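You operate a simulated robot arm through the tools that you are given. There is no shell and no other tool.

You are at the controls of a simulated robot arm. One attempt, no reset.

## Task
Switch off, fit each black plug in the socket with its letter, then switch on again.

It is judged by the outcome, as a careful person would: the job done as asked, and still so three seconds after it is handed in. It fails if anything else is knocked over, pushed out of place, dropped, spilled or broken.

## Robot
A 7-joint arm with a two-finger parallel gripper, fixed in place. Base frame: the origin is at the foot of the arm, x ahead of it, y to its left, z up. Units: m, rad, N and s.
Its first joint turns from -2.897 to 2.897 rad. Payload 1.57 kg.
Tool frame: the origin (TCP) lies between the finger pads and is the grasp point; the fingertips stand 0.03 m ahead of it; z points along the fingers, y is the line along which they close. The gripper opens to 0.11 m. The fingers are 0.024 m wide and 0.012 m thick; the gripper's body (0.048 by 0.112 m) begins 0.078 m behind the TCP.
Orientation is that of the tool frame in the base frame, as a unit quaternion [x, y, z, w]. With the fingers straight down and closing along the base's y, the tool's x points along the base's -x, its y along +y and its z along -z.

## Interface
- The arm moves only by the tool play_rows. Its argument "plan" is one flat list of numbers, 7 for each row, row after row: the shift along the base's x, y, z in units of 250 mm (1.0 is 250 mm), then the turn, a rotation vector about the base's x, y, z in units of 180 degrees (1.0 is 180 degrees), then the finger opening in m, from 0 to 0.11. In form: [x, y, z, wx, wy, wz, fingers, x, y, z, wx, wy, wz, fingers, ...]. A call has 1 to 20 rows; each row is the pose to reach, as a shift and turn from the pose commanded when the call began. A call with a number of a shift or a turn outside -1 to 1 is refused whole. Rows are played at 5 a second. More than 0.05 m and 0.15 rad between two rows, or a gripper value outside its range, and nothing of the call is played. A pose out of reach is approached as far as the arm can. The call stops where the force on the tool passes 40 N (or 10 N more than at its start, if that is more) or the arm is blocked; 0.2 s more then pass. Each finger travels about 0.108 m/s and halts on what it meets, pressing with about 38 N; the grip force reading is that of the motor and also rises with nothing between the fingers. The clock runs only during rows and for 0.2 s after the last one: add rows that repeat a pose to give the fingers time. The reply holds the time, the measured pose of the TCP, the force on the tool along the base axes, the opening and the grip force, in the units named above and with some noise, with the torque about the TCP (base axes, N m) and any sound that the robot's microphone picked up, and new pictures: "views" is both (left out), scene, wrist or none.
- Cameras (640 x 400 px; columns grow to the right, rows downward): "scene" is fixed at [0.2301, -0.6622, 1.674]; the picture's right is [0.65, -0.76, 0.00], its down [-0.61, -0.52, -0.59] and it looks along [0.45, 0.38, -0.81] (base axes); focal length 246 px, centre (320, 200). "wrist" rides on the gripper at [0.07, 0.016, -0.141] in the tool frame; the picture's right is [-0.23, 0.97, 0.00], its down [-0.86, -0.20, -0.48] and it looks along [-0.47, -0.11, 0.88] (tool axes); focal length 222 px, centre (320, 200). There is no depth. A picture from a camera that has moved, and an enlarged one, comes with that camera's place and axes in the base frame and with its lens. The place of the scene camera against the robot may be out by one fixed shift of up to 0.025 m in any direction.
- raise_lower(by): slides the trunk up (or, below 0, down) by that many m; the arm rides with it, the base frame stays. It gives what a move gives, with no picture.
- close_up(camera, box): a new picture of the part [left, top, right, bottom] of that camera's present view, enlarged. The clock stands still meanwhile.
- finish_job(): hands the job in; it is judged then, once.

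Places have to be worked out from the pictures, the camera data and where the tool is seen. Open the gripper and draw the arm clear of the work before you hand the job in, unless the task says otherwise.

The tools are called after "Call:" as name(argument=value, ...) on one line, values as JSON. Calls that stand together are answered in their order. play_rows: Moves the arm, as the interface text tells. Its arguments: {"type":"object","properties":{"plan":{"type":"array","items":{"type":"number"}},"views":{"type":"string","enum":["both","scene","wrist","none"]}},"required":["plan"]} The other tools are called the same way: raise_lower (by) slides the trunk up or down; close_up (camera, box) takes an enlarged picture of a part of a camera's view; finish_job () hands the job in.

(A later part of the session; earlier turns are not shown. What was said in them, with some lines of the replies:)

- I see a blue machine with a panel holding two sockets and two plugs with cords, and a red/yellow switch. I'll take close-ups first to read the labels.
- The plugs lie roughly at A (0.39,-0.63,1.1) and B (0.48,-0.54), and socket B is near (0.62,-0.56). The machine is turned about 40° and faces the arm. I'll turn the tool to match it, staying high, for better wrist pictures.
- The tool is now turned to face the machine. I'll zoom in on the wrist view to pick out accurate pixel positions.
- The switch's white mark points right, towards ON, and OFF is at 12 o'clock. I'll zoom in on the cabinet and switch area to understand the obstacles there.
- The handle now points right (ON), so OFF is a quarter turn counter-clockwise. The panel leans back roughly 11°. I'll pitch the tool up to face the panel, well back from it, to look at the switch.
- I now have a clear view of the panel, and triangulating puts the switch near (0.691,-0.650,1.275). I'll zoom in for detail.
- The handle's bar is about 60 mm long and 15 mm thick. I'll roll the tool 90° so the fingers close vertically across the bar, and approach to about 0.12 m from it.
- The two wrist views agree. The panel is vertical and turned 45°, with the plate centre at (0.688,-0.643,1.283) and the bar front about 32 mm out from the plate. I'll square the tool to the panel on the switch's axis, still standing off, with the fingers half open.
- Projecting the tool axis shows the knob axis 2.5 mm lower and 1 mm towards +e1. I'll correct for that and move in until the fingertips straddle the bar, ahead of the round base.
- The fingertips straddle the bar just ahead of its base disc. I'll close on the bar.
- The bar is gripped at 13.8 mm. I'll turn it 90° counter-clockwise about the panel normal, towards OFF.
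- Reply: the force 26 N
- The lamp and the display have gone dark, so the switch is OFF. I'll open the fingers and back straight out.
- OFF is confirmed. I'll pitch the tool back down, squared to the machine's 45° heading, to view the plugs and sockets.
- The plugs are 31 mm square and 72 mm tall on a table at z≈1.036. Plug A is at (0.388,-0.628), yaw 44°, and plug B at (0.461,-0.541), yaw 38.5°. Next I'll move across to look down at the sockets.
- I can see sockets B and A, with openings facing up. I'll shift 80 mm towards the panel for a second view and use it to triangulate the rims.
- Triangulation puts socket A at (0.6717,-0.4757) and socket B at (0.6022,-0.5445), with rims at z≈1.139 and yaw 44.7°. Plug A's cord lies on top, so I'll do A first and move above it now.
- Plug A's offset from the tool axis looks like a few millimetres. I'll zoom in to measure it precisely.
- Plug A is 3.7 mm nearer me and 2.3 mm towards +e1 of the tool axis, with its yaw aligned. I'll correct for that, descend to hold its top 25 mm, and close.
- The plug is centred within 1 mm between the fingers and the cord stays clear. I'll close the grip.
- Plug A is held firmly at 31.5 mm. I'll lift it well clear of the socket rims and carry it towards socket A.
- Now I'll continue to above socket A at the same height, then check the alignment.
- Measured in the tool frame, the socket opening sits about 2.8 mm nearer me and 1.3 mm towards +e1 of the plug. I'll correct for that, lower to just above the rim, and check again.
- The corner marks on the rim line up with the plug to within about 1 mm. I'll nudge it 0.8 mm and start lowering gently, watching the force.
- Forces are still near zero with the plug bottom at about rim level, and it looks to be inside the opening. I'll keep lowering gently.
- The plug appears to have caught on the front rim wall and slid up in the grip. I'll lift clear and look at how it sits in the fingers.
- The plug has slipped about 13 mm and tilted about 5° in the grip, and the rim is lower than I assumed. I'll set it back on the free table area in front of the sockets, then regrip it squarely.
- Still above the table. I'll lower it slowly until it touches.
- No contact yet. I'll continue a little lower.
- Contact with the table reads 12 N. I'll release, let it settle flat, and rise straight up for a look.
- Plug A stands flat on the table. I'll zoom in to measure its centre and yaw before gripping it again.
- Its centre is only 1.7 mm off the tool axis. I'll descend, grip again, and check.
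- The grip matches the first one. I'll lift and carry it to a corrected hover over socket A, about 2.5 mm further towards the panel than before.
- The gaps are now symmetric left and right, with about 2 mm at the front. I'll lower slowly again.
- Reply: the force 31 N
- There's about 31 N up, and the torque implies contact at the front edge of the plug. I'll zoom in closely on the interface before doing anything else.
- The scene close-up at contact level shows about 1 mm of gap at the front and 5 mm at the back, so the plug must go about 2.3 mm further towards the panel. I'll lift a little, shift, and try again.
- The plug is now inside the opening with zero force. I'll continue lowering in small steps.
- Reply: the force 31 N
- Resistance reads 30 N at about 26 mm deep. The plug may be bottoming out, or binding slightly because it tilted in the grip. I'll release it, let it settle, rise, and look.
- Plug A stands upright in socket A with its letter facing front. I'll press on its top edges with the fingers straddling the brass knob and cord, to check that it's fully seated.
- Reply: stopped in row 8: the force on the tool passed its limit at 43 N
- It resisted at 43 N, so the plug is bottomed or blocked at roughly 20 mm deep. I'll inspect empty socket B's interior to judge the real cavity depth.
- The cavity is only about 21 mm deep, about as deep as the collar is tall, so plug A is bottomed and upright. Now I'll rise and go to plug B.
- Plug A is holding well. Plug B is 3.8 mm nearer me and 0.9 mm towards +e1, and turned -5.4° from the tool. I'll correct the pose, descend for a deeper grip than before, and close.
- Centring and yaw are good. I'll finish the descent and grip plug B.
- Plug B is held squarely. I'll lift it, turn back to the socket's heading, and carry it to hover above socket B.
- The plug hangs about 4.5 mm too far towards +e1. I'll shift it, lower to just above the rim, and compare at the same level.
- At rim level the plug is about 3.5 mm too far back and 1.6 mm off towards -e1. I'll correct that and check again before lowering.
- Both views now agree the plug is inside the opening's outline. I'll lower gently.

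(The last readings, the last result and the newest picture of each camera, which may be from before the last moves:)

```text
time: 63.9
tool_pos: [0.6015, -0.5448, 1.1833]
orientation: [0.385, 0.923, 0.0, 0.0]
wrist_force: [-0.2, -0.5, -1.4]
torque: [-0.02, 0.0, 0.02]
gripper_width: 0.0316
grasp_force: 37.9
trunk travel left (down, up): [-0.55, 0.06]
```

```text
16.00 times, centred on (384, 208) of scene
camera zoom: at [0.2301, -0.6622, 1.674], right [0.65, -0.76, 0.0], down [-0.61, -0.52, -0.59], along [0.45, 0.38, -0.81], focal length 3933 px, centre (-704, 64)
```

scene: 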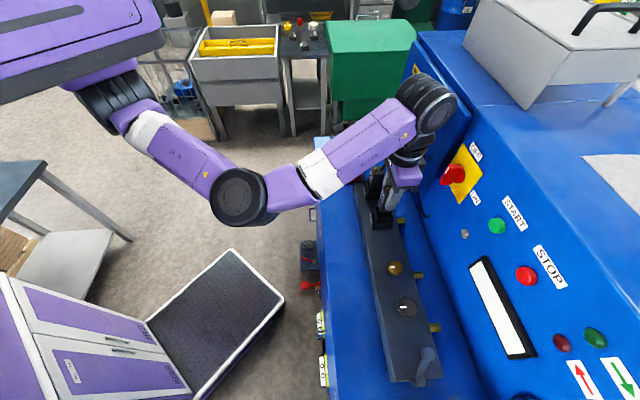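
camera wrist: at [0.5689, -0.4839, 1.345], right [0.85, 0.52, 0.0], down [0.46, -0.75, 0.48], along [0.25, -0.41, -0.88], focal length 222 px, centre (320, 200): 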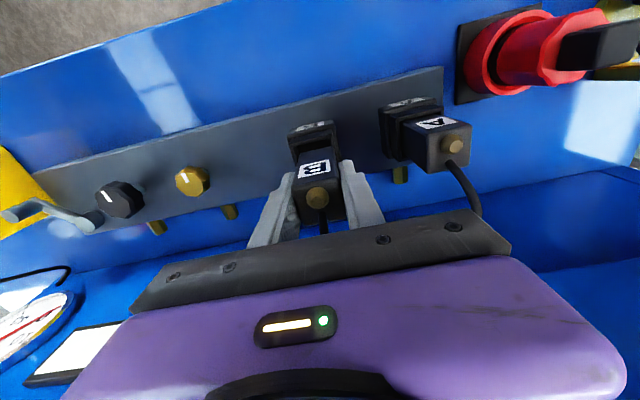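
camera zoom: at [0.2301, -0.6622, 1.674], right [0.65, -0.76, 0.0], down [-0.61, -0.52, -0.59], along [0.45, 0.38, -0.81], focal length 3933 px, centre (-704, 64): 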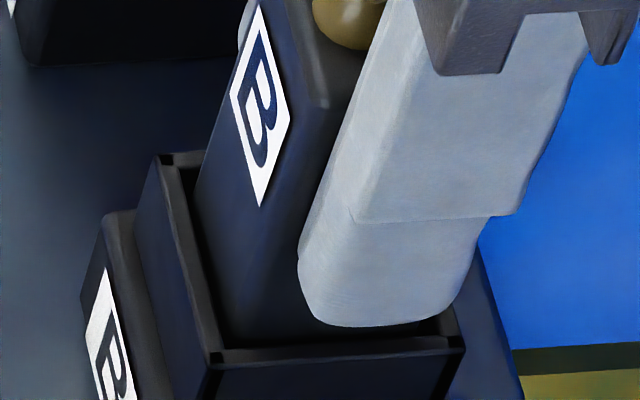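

Plug B has entered the collar with no force. I'll keep lowering until it bottoms.

Call:
play_rows(plan=[0, 0, -0.014, 0, 0, 0, 0.02, 0, 0, -0.028, 0, 0, 0, 0.02, 0, 0, -0.04, 0, 0, 0, 0.02, 0, 0, -0.05, 0, 0, 0, 0.02, 0, 0, -0.06, 0, 0, 0, 0.02], views="none")

Call:
close_up(camera="wrist", box=[270, 120, 366, 180])

Call:
close_up(camera="scene", box=[352, 180, 416, 220])

```text
time: 65.1
tool_pos: [0.6011, -0.5431, 1.1704]
orientation: [0.385, 0.923, 0.0, 0.003]
wrist_force: [-2.4, 0.8, 14.7]
torque: [0.12, 0.18, -0.01]
gripper_width: 0.0314
grasp_force: 37.7
trunk travel left (down, up): [-0.55, 0.06]
```

```text
6.67 times, centred on (318, 150) of wrist
camera zoom: at [0.5641, -0.4843, 1.3124], right [0.85, 0.52, 0.0], down [0.46, -0.75, 0.48], along [0.25, -0.41, -0.88], focal length 1481 px, centre (333, 533)
```

zoom: 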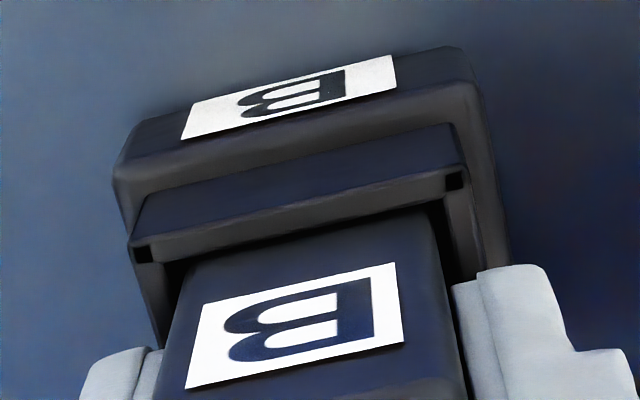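

```text
10.00 times, centred on (384, 200) of scene
camera zoom: at [0.2301, -0.6622, 1.674], right [0.65, -0.76, 0.0], down [-0.61, -0.52, -0.59], along [0.45, 0.38, -0.81], focal length 2458 px, centre (-320, 200)
```

zoom: 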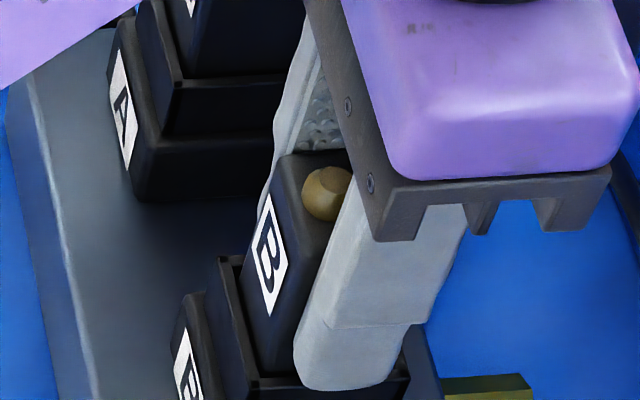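

Contact at 1.110 matches the socket floor found for A. I'll press a touch more to be sure, then release and rise straight up.

Call:
play_rows(plan=[0, 0, -0.006, 0, 0, 0, 0.02, 0, 0, -0.006, 0, 0, 0, 0.02], views="none")

Call:
play_rows(plan=[0, 0, 0.008, 0, 0, 0, 0.02, 0, 0, 0.008, 0, 0, 0, 0.036, 0, 0, 0.008, 0, 0, 0, 0.046, 0, 0, 0.008, 0, 0, 0, 0.052, 0, 0, 0.06, 0, 0, 0, 0.052, 0, 0, 0.16, 0, 0, 0, 0.052, 0, 0, 0.28, 0, 0, 0, 0.052, 0, 0, 0.4, 0, 0, 0, 0.052, 0, 0, 0.48, 0, 0, 0, 0.052])

Call:
close_up(camera="wrist", box=[260, 90, 420, 190])

Call:
close_up(camera="scene", box=[340, 150, 436, 222])

```text
time: 65.7
tool_pos: [0.6008, -0.5449, 1.1695]
orientation: [0.385, 0.923, -0.002, 0.003]
wrist_force: [-0.3, -1.2, 32.5]
torque: [-0.02, 0.03, 0.03]
gripper_width: 0.0319
grasp_force: 38.0
trunk travel left (down, up): [-0.55, 0.06]
```

```text
time: 67.7
tool_pos: [0.6021, -0.5434, 1.2869]
orientation: [0.385, 0.923, 0.0, 0.001]
wrist_force: [-0.8, 0.0, 0.1]
torque: [0.03, 0.0, -0.05]
gripper_width: 0.0519
grasp_force: 0.1
trunk travel left (down, up): [-0.55, 0.06]
camera wrist: at [0.5649, -0.4844, 1.4279], right [0.85, 0.52, 0.0], down [0.46, -0.75, 0.48], along [0.25, -0.41, -0.88], focal length 222 px, centre (320, 200)
```

scene: 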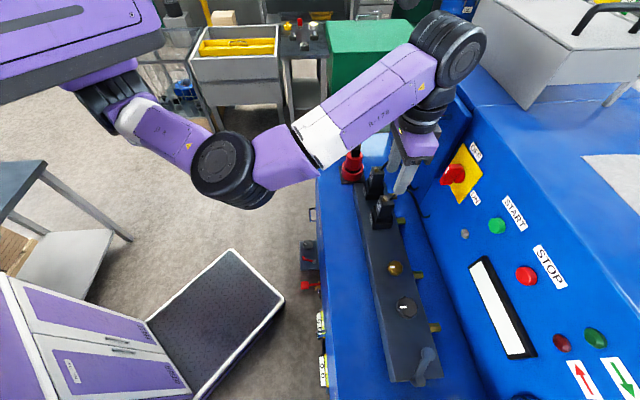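
wrist: 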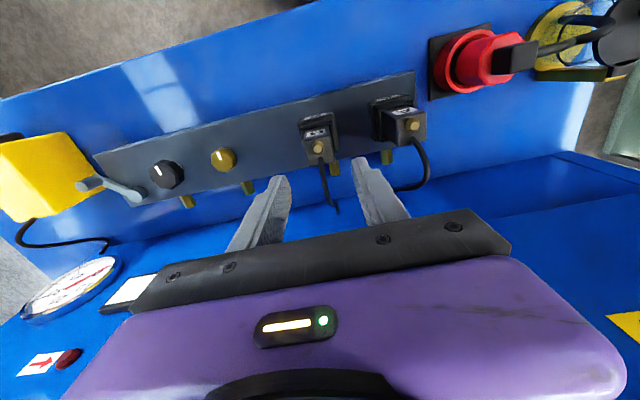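

```text
4.00 times, centred on (340, 140) of wrist
camera zoom: at [0.5649, -0.4844, 1.4279], right [0.85, 0.52, 0.0], down [0.46, -0.75, 0.48], along [0.25, -0.41, -0.88], focal length 888 px, centre (240, 440)
```

zoom: 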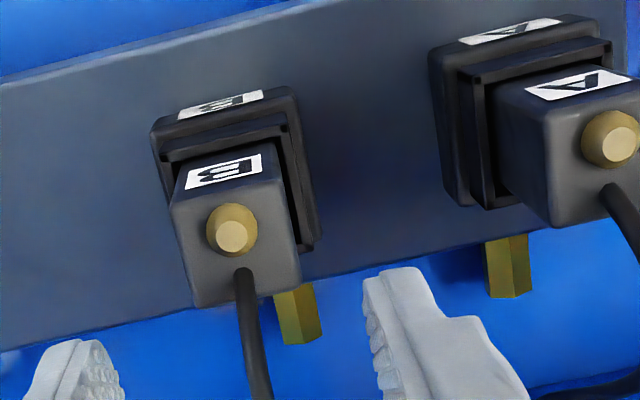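

```text
5.56 times, centred on (388, 186) of scene
camera zoom: at [0.2301, -0.6622, 1.674], right [0.65, -0.76, 0.0], down [-0.61, -0.52, -0.59], along [0.45, 0.38, -0.81], focal length 1366 px, centre (-58, 278)
```

zoom: 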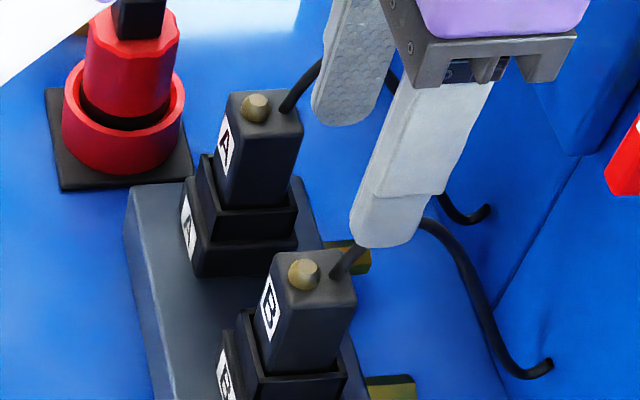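

Both plugs are fitted and upright in their matching sockets, at equal heights. Now I'll return to the switch, first rising and backing away from the plugs.

Call:
play_rows(plan=[0, 0, 0.1, 0, 0, 0, 0.052, 0, 0, 0.17, 0, 0, 0, 0.052, -0.12, 0.035, 0.17, 0, 0, 0, 0.052, -0.25, 0.07, 0.17, 0, 0, 0, 0.052, -0.38, 0.105, 0.17, 0, 0, 0, 0.052, -0.51, 0.14, 0.17, 0, 0, 0, 0.052, -0.64, 0.176, 0.17, 0, 0, 0, 0.052], views="none")

Call:
play_rows(plan=[0.035, 0, 0, -0.0296, -0.0293, 0, 0.05, 0.07, 0, 0, -0.0592, -0.0586, 0, 0.05, 0.105, 0, 0, -0.0888, -0.0879, 0, 0.05, 0.14, 0, 0, -0.1185, -0.1172, 0, 0.05, 0.175, 0, 0, -0.1481, -0.1465, 0, 0.05, 0.21, 0, 0, -0.1777, -0.1758, 0, 0.05, 0.245, 0, 0, -0.2073, -0.2052, 0, 0.05, 0.28, 0, 0, -0.2369, -0.2345, 0, 0.05, 0.315, 0, 0, -0.2666, -0.2638, 0, 0.05, 0.35, 0, 0, -0.2962, -0.2931, 0, 0.05, 0.385, 0, 0, -0.3258, -0.3224, 0, 0.05, 0.42, 0, 0, -0.3554, -0.3517, 0, 0.05, 0.42, 0, 0, -0.3554, -0.3517, 0, 0.05])

Call:
close_up(camera="wrist", box=[220, 0, 420, 125])

Call:
close_up(camera="scene", box=[340, 140, 500, 240])

```text
time: 69.3
tool_pos: [0.4402, -0.4993, 1.3291]
orientation: [0.385, 0.923, 0.0, 0.0]
wrist_force: [0.4, -0.7, -0.7]
torque: [0.0, 0.03, 0.02]
gripper_width: 0.0521
grasp_force: 0.1
trunk travel left (down, up): [-0.55, 0.06]
```

```text
time: 72.1
tool_pos: [0.5459, -0.5001, 1.3279]
orientation: [0.272, 0.652, -0.273, 0.653]
wrist_force: [0.1, 0.8, -0.2]
torque: [0.02, -0.04, 0.01]
gripper_width: 0.0502
grasp_force: 0.0
trunk travel left (down, up): [-0.55, 0.06]
camera wrist: at [0.4589, -0.3899, 1.2588], right [0.69, 0.69, 0.23], down [-0.48, 0.2, 0.85], along [0.54, -0.7, 0.47], focal length 222 px, centre (320, 200)
```

scene: 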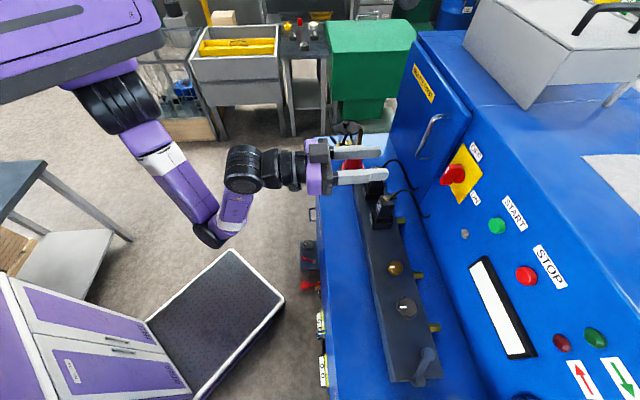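
wrist: 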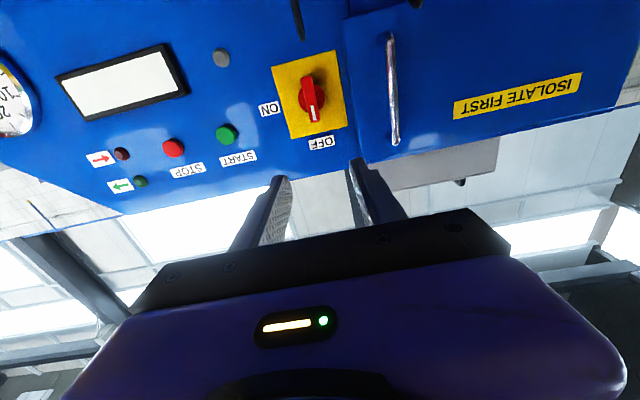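

```text
3.20 times, centred on (320, 62) of wrist
camera zoom: at [0.4589, -0.3899, 1.2588], right [0.69, 0.69, 0.23], down [-0.48, 0.2, 0.85], along [0.54, -0.7, 0.47], focal length 711 px, centre (320, 640)
```

zoom: 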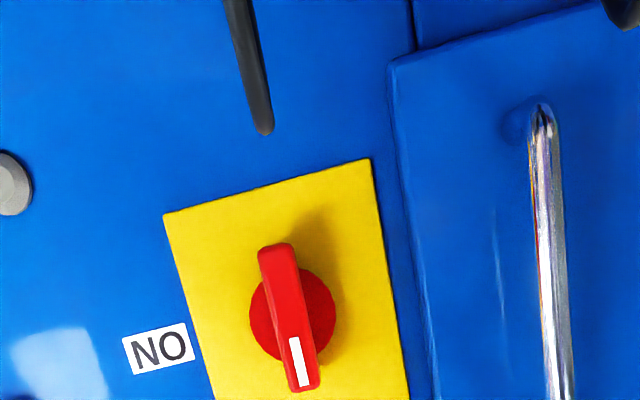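

```text
4.00 times, centred on (420, 190) of scene
camera zoom: at [0.2301, -0.6622, 1.674], right [0.65, -0.76, 0.0], down [-0.61, -0.52, -0.59], along [0.45, 0.38, -0.81], focal length 983 px, centre (-80, 240)
```

zoom: 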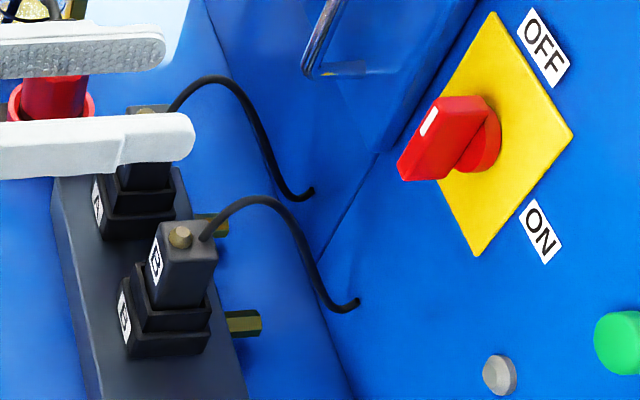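

The knob is vertical at OFF and both cords are clear of the approach. I'll move in to about 35 mm short of the bar and check alignment.

Call:
play_rows(plan=[0.05, -0.05, -0.1, 0, 0, 0, 0.05, 0.12, -0.12, -0.194, 0, 0, 0, 0.05, 0.2, -0.2, -0.194, 0, 0, 0, 0.05, 0.298, -0.295, -0.194, 0, 0, 0, 0.05, 0.298, -0.295, -0.194, 0, 0, 0, 0.05], views="wrist")

Call:
close_up(camera="wrist", box=[220, 60, 420, 185])

Call:
close_up(camera="scene", box=[360, 130, 488, 210])

```text
time: 73.3
tool_pos: [0.6208, -0.5752, 1.2794]
orientation: [0.272, 0.652, -0.272, 0.653]
wrist_force: [0.1, 1.0, 0.1]
torque: [0.01, 0.02, 0.01]
gripper_width: 0.0502
grasp_force: 0.1
trunk travel left (down, up): [-0.55, 0.06]
camera wrist: at [0.5336, -0.4636, 1.21], right [0.69, 0.69, 0.23], down [-0.48, 0.2, 0.85], along [0.54, -0.7, 0.47], focal length 222 px, centre (320, 200)
```

wrist: 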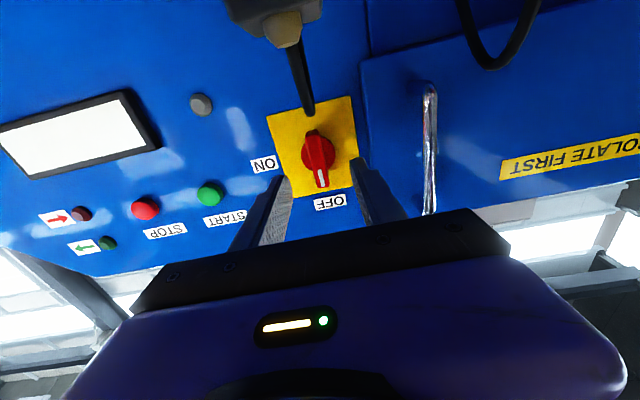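

```text
3.20 times, centred on (320, 122) of wrist
camera zoom: at [0.5336, -0.4636, 1.21], right [0.69, 0.69, 0.23], down [-0.48, 0.2, 0.85], along [0.54, -0.7, 0.47], focal length 711 px, centre (320, 448)
```

zoom: 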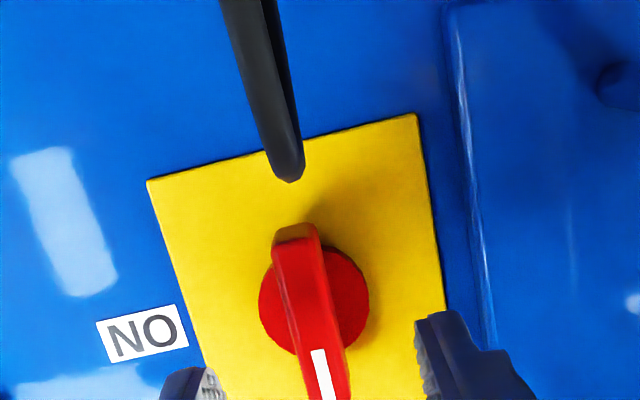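

```text
5.00 times, centred on (424, 170) of scene
camera zoom: at [0.2301, -0.6622, 1.674], right [0.65, -0.76, 0.0], down [-0.61, -0.52, -0.59], along [0.45, 0.38, -0.81], focal length 1229 px, centre (-200, 350)
```

zoom: 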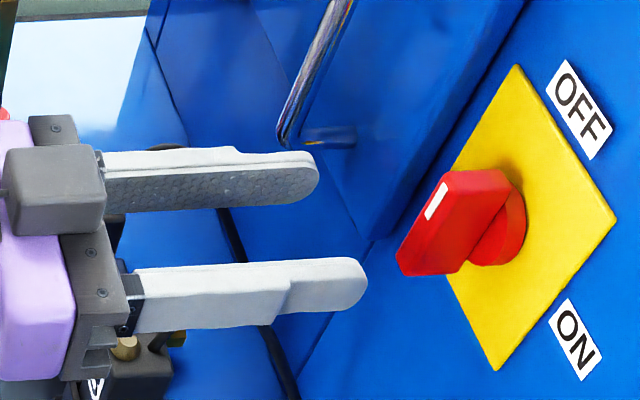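

The knob's axis looks about 2.5 mm towards -e1 and slightly below the tool axis. I'll correct that, move in to straddle the bar, and close.

Call:
play_rows(plan=[0.04, -0.05, -0.008, 0, 0, 0, 0.05, 0.09, -0.1, -0.008, 0, 0, 0, 0.05, 0.133, -0.147, -0.008, 0, 0, 0, 0.05, 0.133, -0.147, -0.008, 0, 0, 0, 0.05, 0.133, -0.147, -0.008, 0, 0, 0, 0.03, 0.133, -0.147, -0.008, 0, 0, 0, 0.02, 0.133, -0.147, -0.008, 0, 0, 0, 0.01, 0.133, -0.147, -0.008, 0, 0, 0, 0.005])

Call:
close_up(camera="wrist", box=[220, 60, 420, 185])

Call:
close_up(camera="scene", box=[360, 130, 488, 210])

```text
time: 75.1
tool_pos: [0.6548, -0.612, 1.2788]
orientation: [0.271, 0.653, -0.271, 0.653]
wrist_force: [1.0, 0.3, 1.0]
torque: [0.15, 0.16, 0.29]
gripper_width: 0.0137
grasp_force: 30.1
trunk travel left (down, up): [-0.55, 0.06]
camera wrist: at [0.5677, -0.5014, 1.2092], right [0.69, 0.69, 0.23], down [-0.48, 0.2, 0.85], along [0.54, -0.7, 0.47], focal length 222 px, centre (320, 200)
```

scene: 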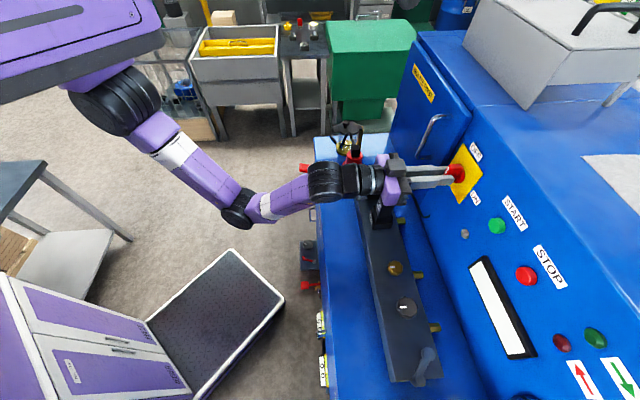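
wrist: 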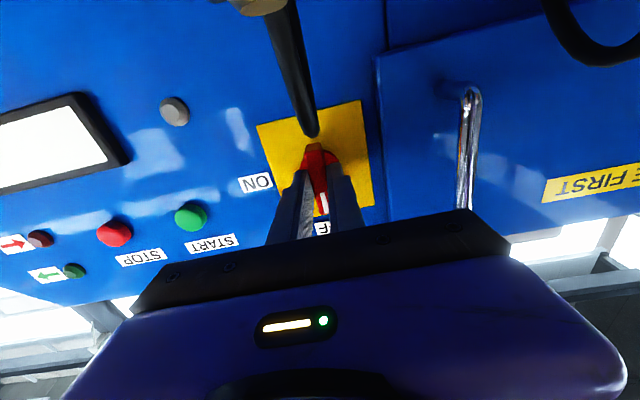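

```text
3.20 times, centred on (320, 122) of wrist
camera zoom: at [0.5677, -0.5014, 1.2092], right [0.69, 0.69, 0.23], down [-0.48, 0.2, 0.85], along [0.54, -0.7, 0.47], focal length 711 px, centre (320, 448)
```

zoom: 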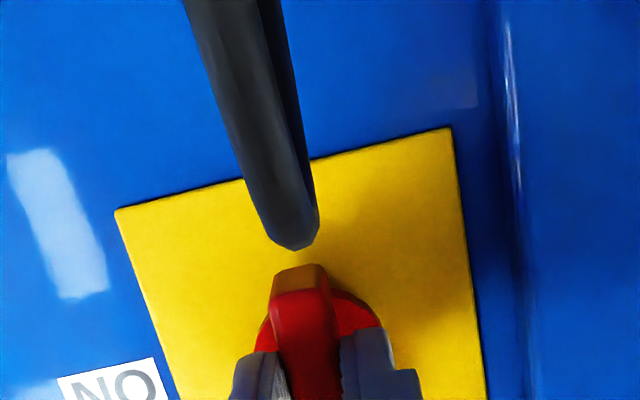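

```text
5.00 times, centred on (424, 170) of scene
camera zoom: at [0.2301, -0.6622, 1.674], right [0.65, -0.76, 0.0], down [-0.61, -0.52, -0.59], along [0.45, 0.38, -0.81], focal length 1229 px, centre (-200, 350)
```

zoom: 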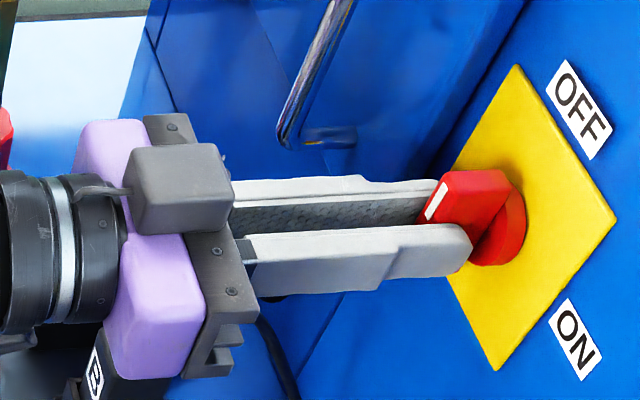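

The bar is gripped with low forces. I'll turn it 90° clockwise back to ON.

Call:
play_rows(plan=[0, 0, 0, 0.0293, -0.0296, 0, 0.005, 0, 0, 0, 0.0586, -0.0592, 0, 0.005, 0, 0, 0, 0.0879, -0.0888, 0, 0.005, 0, 0, 0, 0.1172, -0.1185, 0, 0.005, 0, 0, 0, 0.1465, -0.1481, 0, 0.005, 0, 0, 0.002, 0.1758, -0.1777, 0, 0.005, 0, 0, 0.002, 0.2052, -0.2073, 0, 0.005, 0, 0, 0.003, 0.2345, -0.2369, 0, 0.005, 0, 0, 0.004, 0.2638, -0.2666, 0, 0.005, 0, 0, 0.004, 0.2931, -0.2962, 0, 0.005, 0, 0, 0.004, 0.3224, -0.3258, 0, 0.005, 0, 0, 0.004, 0.3517, -0.3554, 0, 0.005, 0, 0, 0.004, 0.3517, -0.3554, 0, 0.005])

Call:
close_up(camera="wrist", box=[220, 60, 420, 185])

Call:
close_up(camera="scene", box=[360, 130, 520, 230])

```text
time: 77.9
tool_pos: [0.655, -0.6097, 1.2803]
orientation: [0.653, 0.268, 0.27, 0.654]
wrist_force: [19.3, 2.1, 11.0]
torque: [-0.18, -0.02, 0.12]
gripper_width: 0.0139
grasp_force: 31.0
trunk travel left (down, up): [-0.55, 0.06]
camera wrist: at [0.6061, -0.4623, 1.2968], right [-0.16, -0.16, 0.97], down [-0.94, -0.26, -0.2], along [0.29, -0.95, -0.11], focal length 222 px, centre (320, 200)
```

scene: 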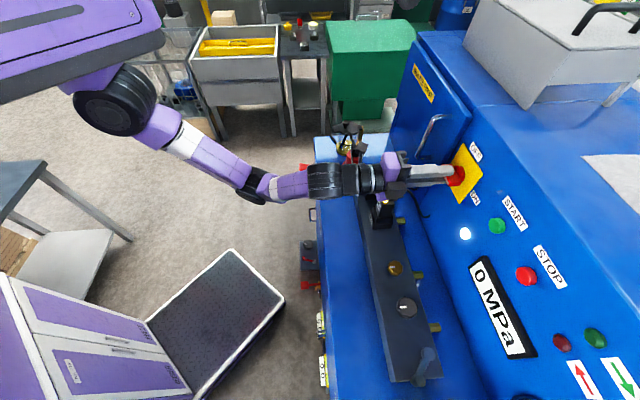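
wrist: 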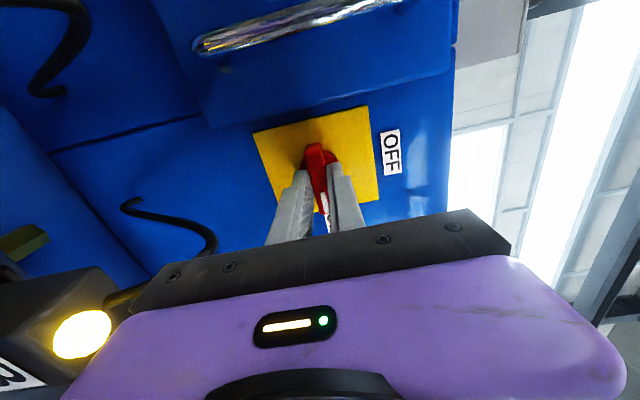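

```text
3.20 times, centred on (320, 122) of wrist
camera zoom: at [0.6061, -0.4623, 1.2968], right [-0.16, -0.16, 0.97], down [-0.94, -0.26, -0.2], along [0.29, -0.95, -0.11], focal length 711 px, centre (320, 448)
```

zoom: 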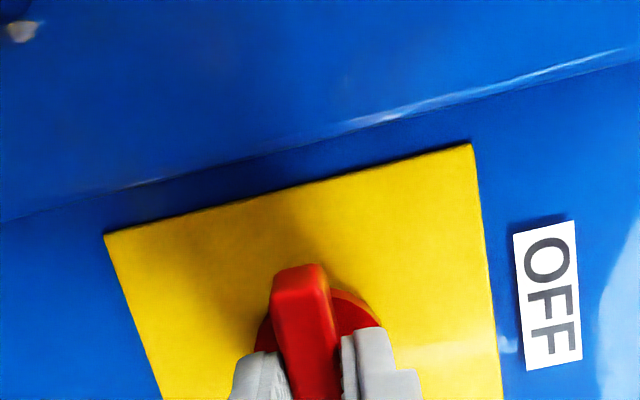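

```text
4.00 times, centred on (440, 180) of scene
camera zoom: at [0.2301, -0.6622, 1.674], right [0.65, -0.76, 0.0], down [-0.61, -0.52, -0.59], along [0.45, 0.38, -0.81], focal length 983 px, centre (-160, 280)
```

zoom: 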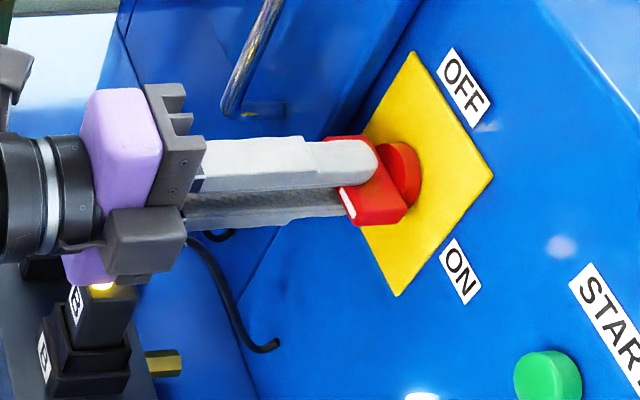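

The lamp and display are back on, and plug B's button is glowing, so it's connected. I'll release the knob and back out, rising once clear of it.

Call:
play_rows(plan=[0, 0, 0, 0, 0, 0, 0.025, 0, 0, 0, 0, 0, 0, 0.04, 0, 0, 0, 0, 0, 0, 0.04, -0.06, 0.06, 0, 0, 0, 0, 0.04, -0.13, 0.13, 0.02, 0, 0, 0, 0.04, -0.2, 0.2, 0.08, 0, 0, 0, 0.04, -0.28, 0.28, 0.16, 0, 0, 0, 0.04, -0.36, 0.36, 0.22, 0, 0, 0, 0.04, -0.46, 0.46, 0.26, 0, 0, 0, 0.04])

Call:
close_up(camera="scene", box=[340, 140, 500, 240])

Call:
close_up(camera="wrist", box=[0, 0, 480, 300])

```text
time: 79.9
tool_pos: [0.5388, -0.4983, 1.3442]
orientation: [0.654, 0.269, 0.268, 0.654]
wrist_force: [-0.4, 0.6, 0.0]
torque: [-0.01, 0.02, -0.03]
gripper_width: 0.0399
grasp_force: 0.0
trunk travel left (down, up): [-0.55, 0.06]
camera wrist: at [0.4903, -0.3496, 1.3611], right [-0.16, -0.16, 0.97], down [-0.94, -0.26, -0.2], along [0.29, -0.95, -0.11], focal length 222 px, centre (320, 200)
```

scene: 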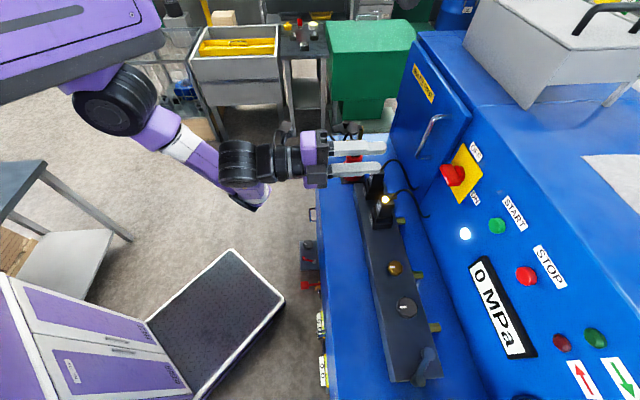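
wrist: 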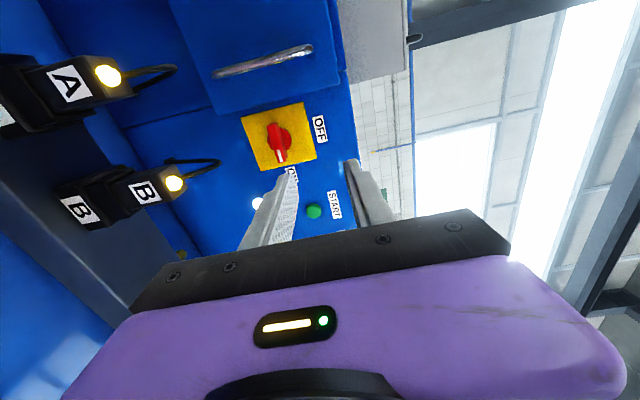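

```text
4.00 times, centred on (420, 190) of scene
camera zoom: at [0.2301, -0.6622, 1.674], right [0.65, -0.76, 0.0], down [-0.61, -0.52, -0.59], along [0.45, 0.38, -0.81], focal length 983 px, centre (-80, 240)
```

zoom: 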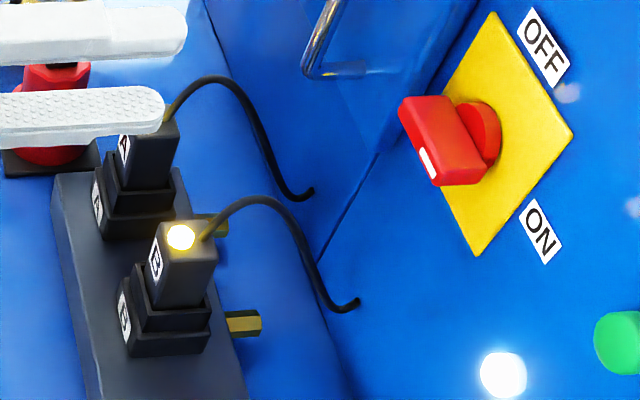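

```text
1.33 times, centred on (240, 150) of wrist
camera zoom: at [0.4903, -0.3496, 1.3611], right [-0.16, -0.16, 0.97], down [-0.94, -0.26, -0.2], along [0.29, -0.95, -0.11], focal length 296 px, centre (427, 267)
```

zoom: 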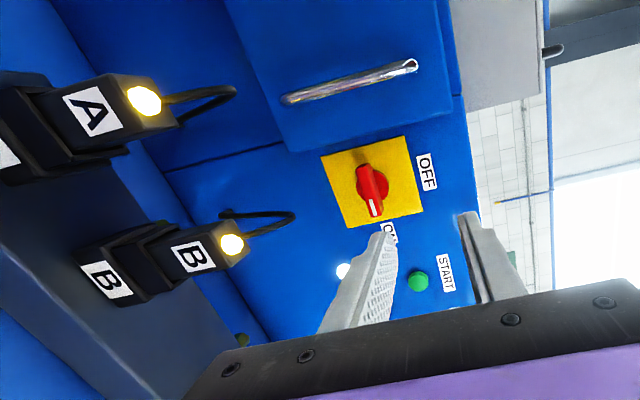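

Both plug lights glow and the switch points to ON. I'll open the gripper and draw the arm well clear.

Call:
play_rows(plan=[-0.07, 0.07, 0.06, 0, 0, 0, 0.06, -0.14, 0.14, 0.12, 0, 0, 0, 0.08, -0.21, 0.21, 0.18, 0, 0, 0, 0.1, -0.28, 0.28, 0.24, 0, 0, 0, 0.11, -0.35, 0.35, 0.3, 0, 0, 0, 0.11, -0.35, 0.35, 0.3, 0, 0, 0, 0.11], views="both")

Call:
close_up(camera="scene", box=[300, 120, 460, 220])

```text
time: 81.3
tool_pos: [0.4446, -0.449, 1.4246]
orientation: [0.654, 0.269, 0.269, 0.654]
wrist_force: [0.5, 0.4, -1.1]
torque: [0.02, 0.03, -0.03]
gripper_width: 0.1101
grasp_force: 0.2
out of reach, approached as far as the arm can: row 3, 4, 5, 6
trunk travel left (down, up): [-0.55, 0.06]
camera wrist: at [0.3962, -0.3001, 1.4411], right [-0.16, -0.16, 0.97], down [-0.94, -0.26, -0.2], along [0.29, -0.95, -0.11], focal length 222 px, centre (320, 200)
```

scene: 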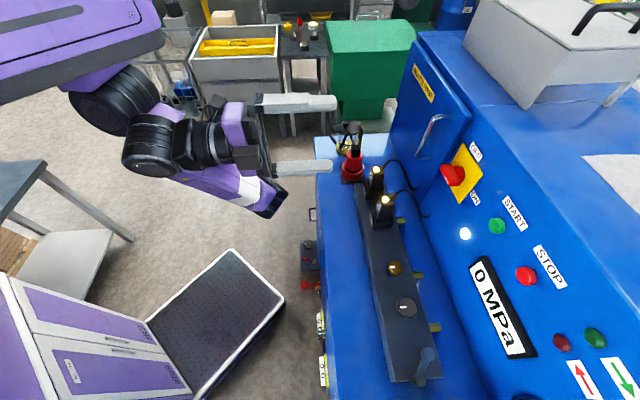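
wrist: 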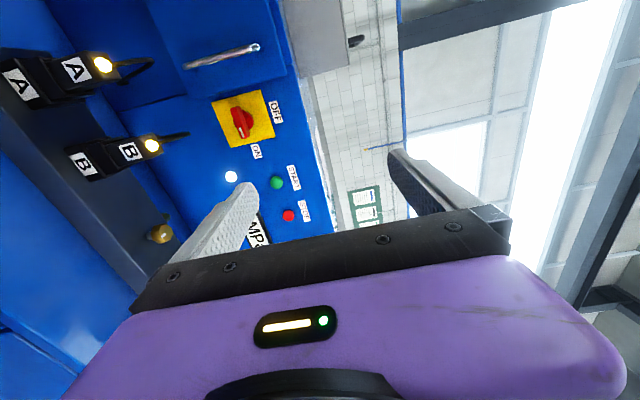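

```text
4.00 times, centred on (380, 170) of scene
camera zoom: at [0.2301, -0.6622, 1.674], right [0.65, -0.76, 0.0], down [-0.61, -0.52, -0.59], along [0.45, 0.38, -0.81], focal length 983 px, centre (80, 320)
```

zoom: 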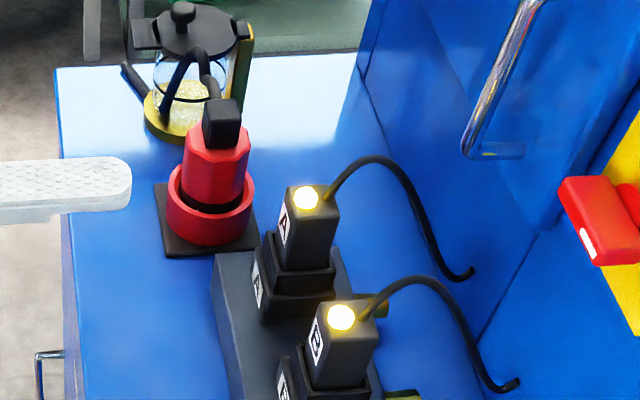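

Plug A is in socket A and plug B is in socket B, both with their lights on. The switch is ON, nothing else has been disturbed, and the arm is clear with its gripper open. I'm handing the job in.

Call:
finish_job()

```text
The job is handed in.
```

The job is done and handed in. I turned the switch off, fitted plug A in socket A and plug B in socket B, and turned the switch back on.

- **Result:** with the power back on, both plug lights glow, the panel lamp is lit and the display reads 0 MPa.
- **Problem on the way:** plug A caught on its socket's rim on the first try and slipped in the grip. I stood it on the free table area, gripped it again and fitted it. I pressed both plugs down and neither would go any deeper.
- **Other items:** I saw nothing else moved or knocked over. The gripper is open and the arm is clear of the machine.
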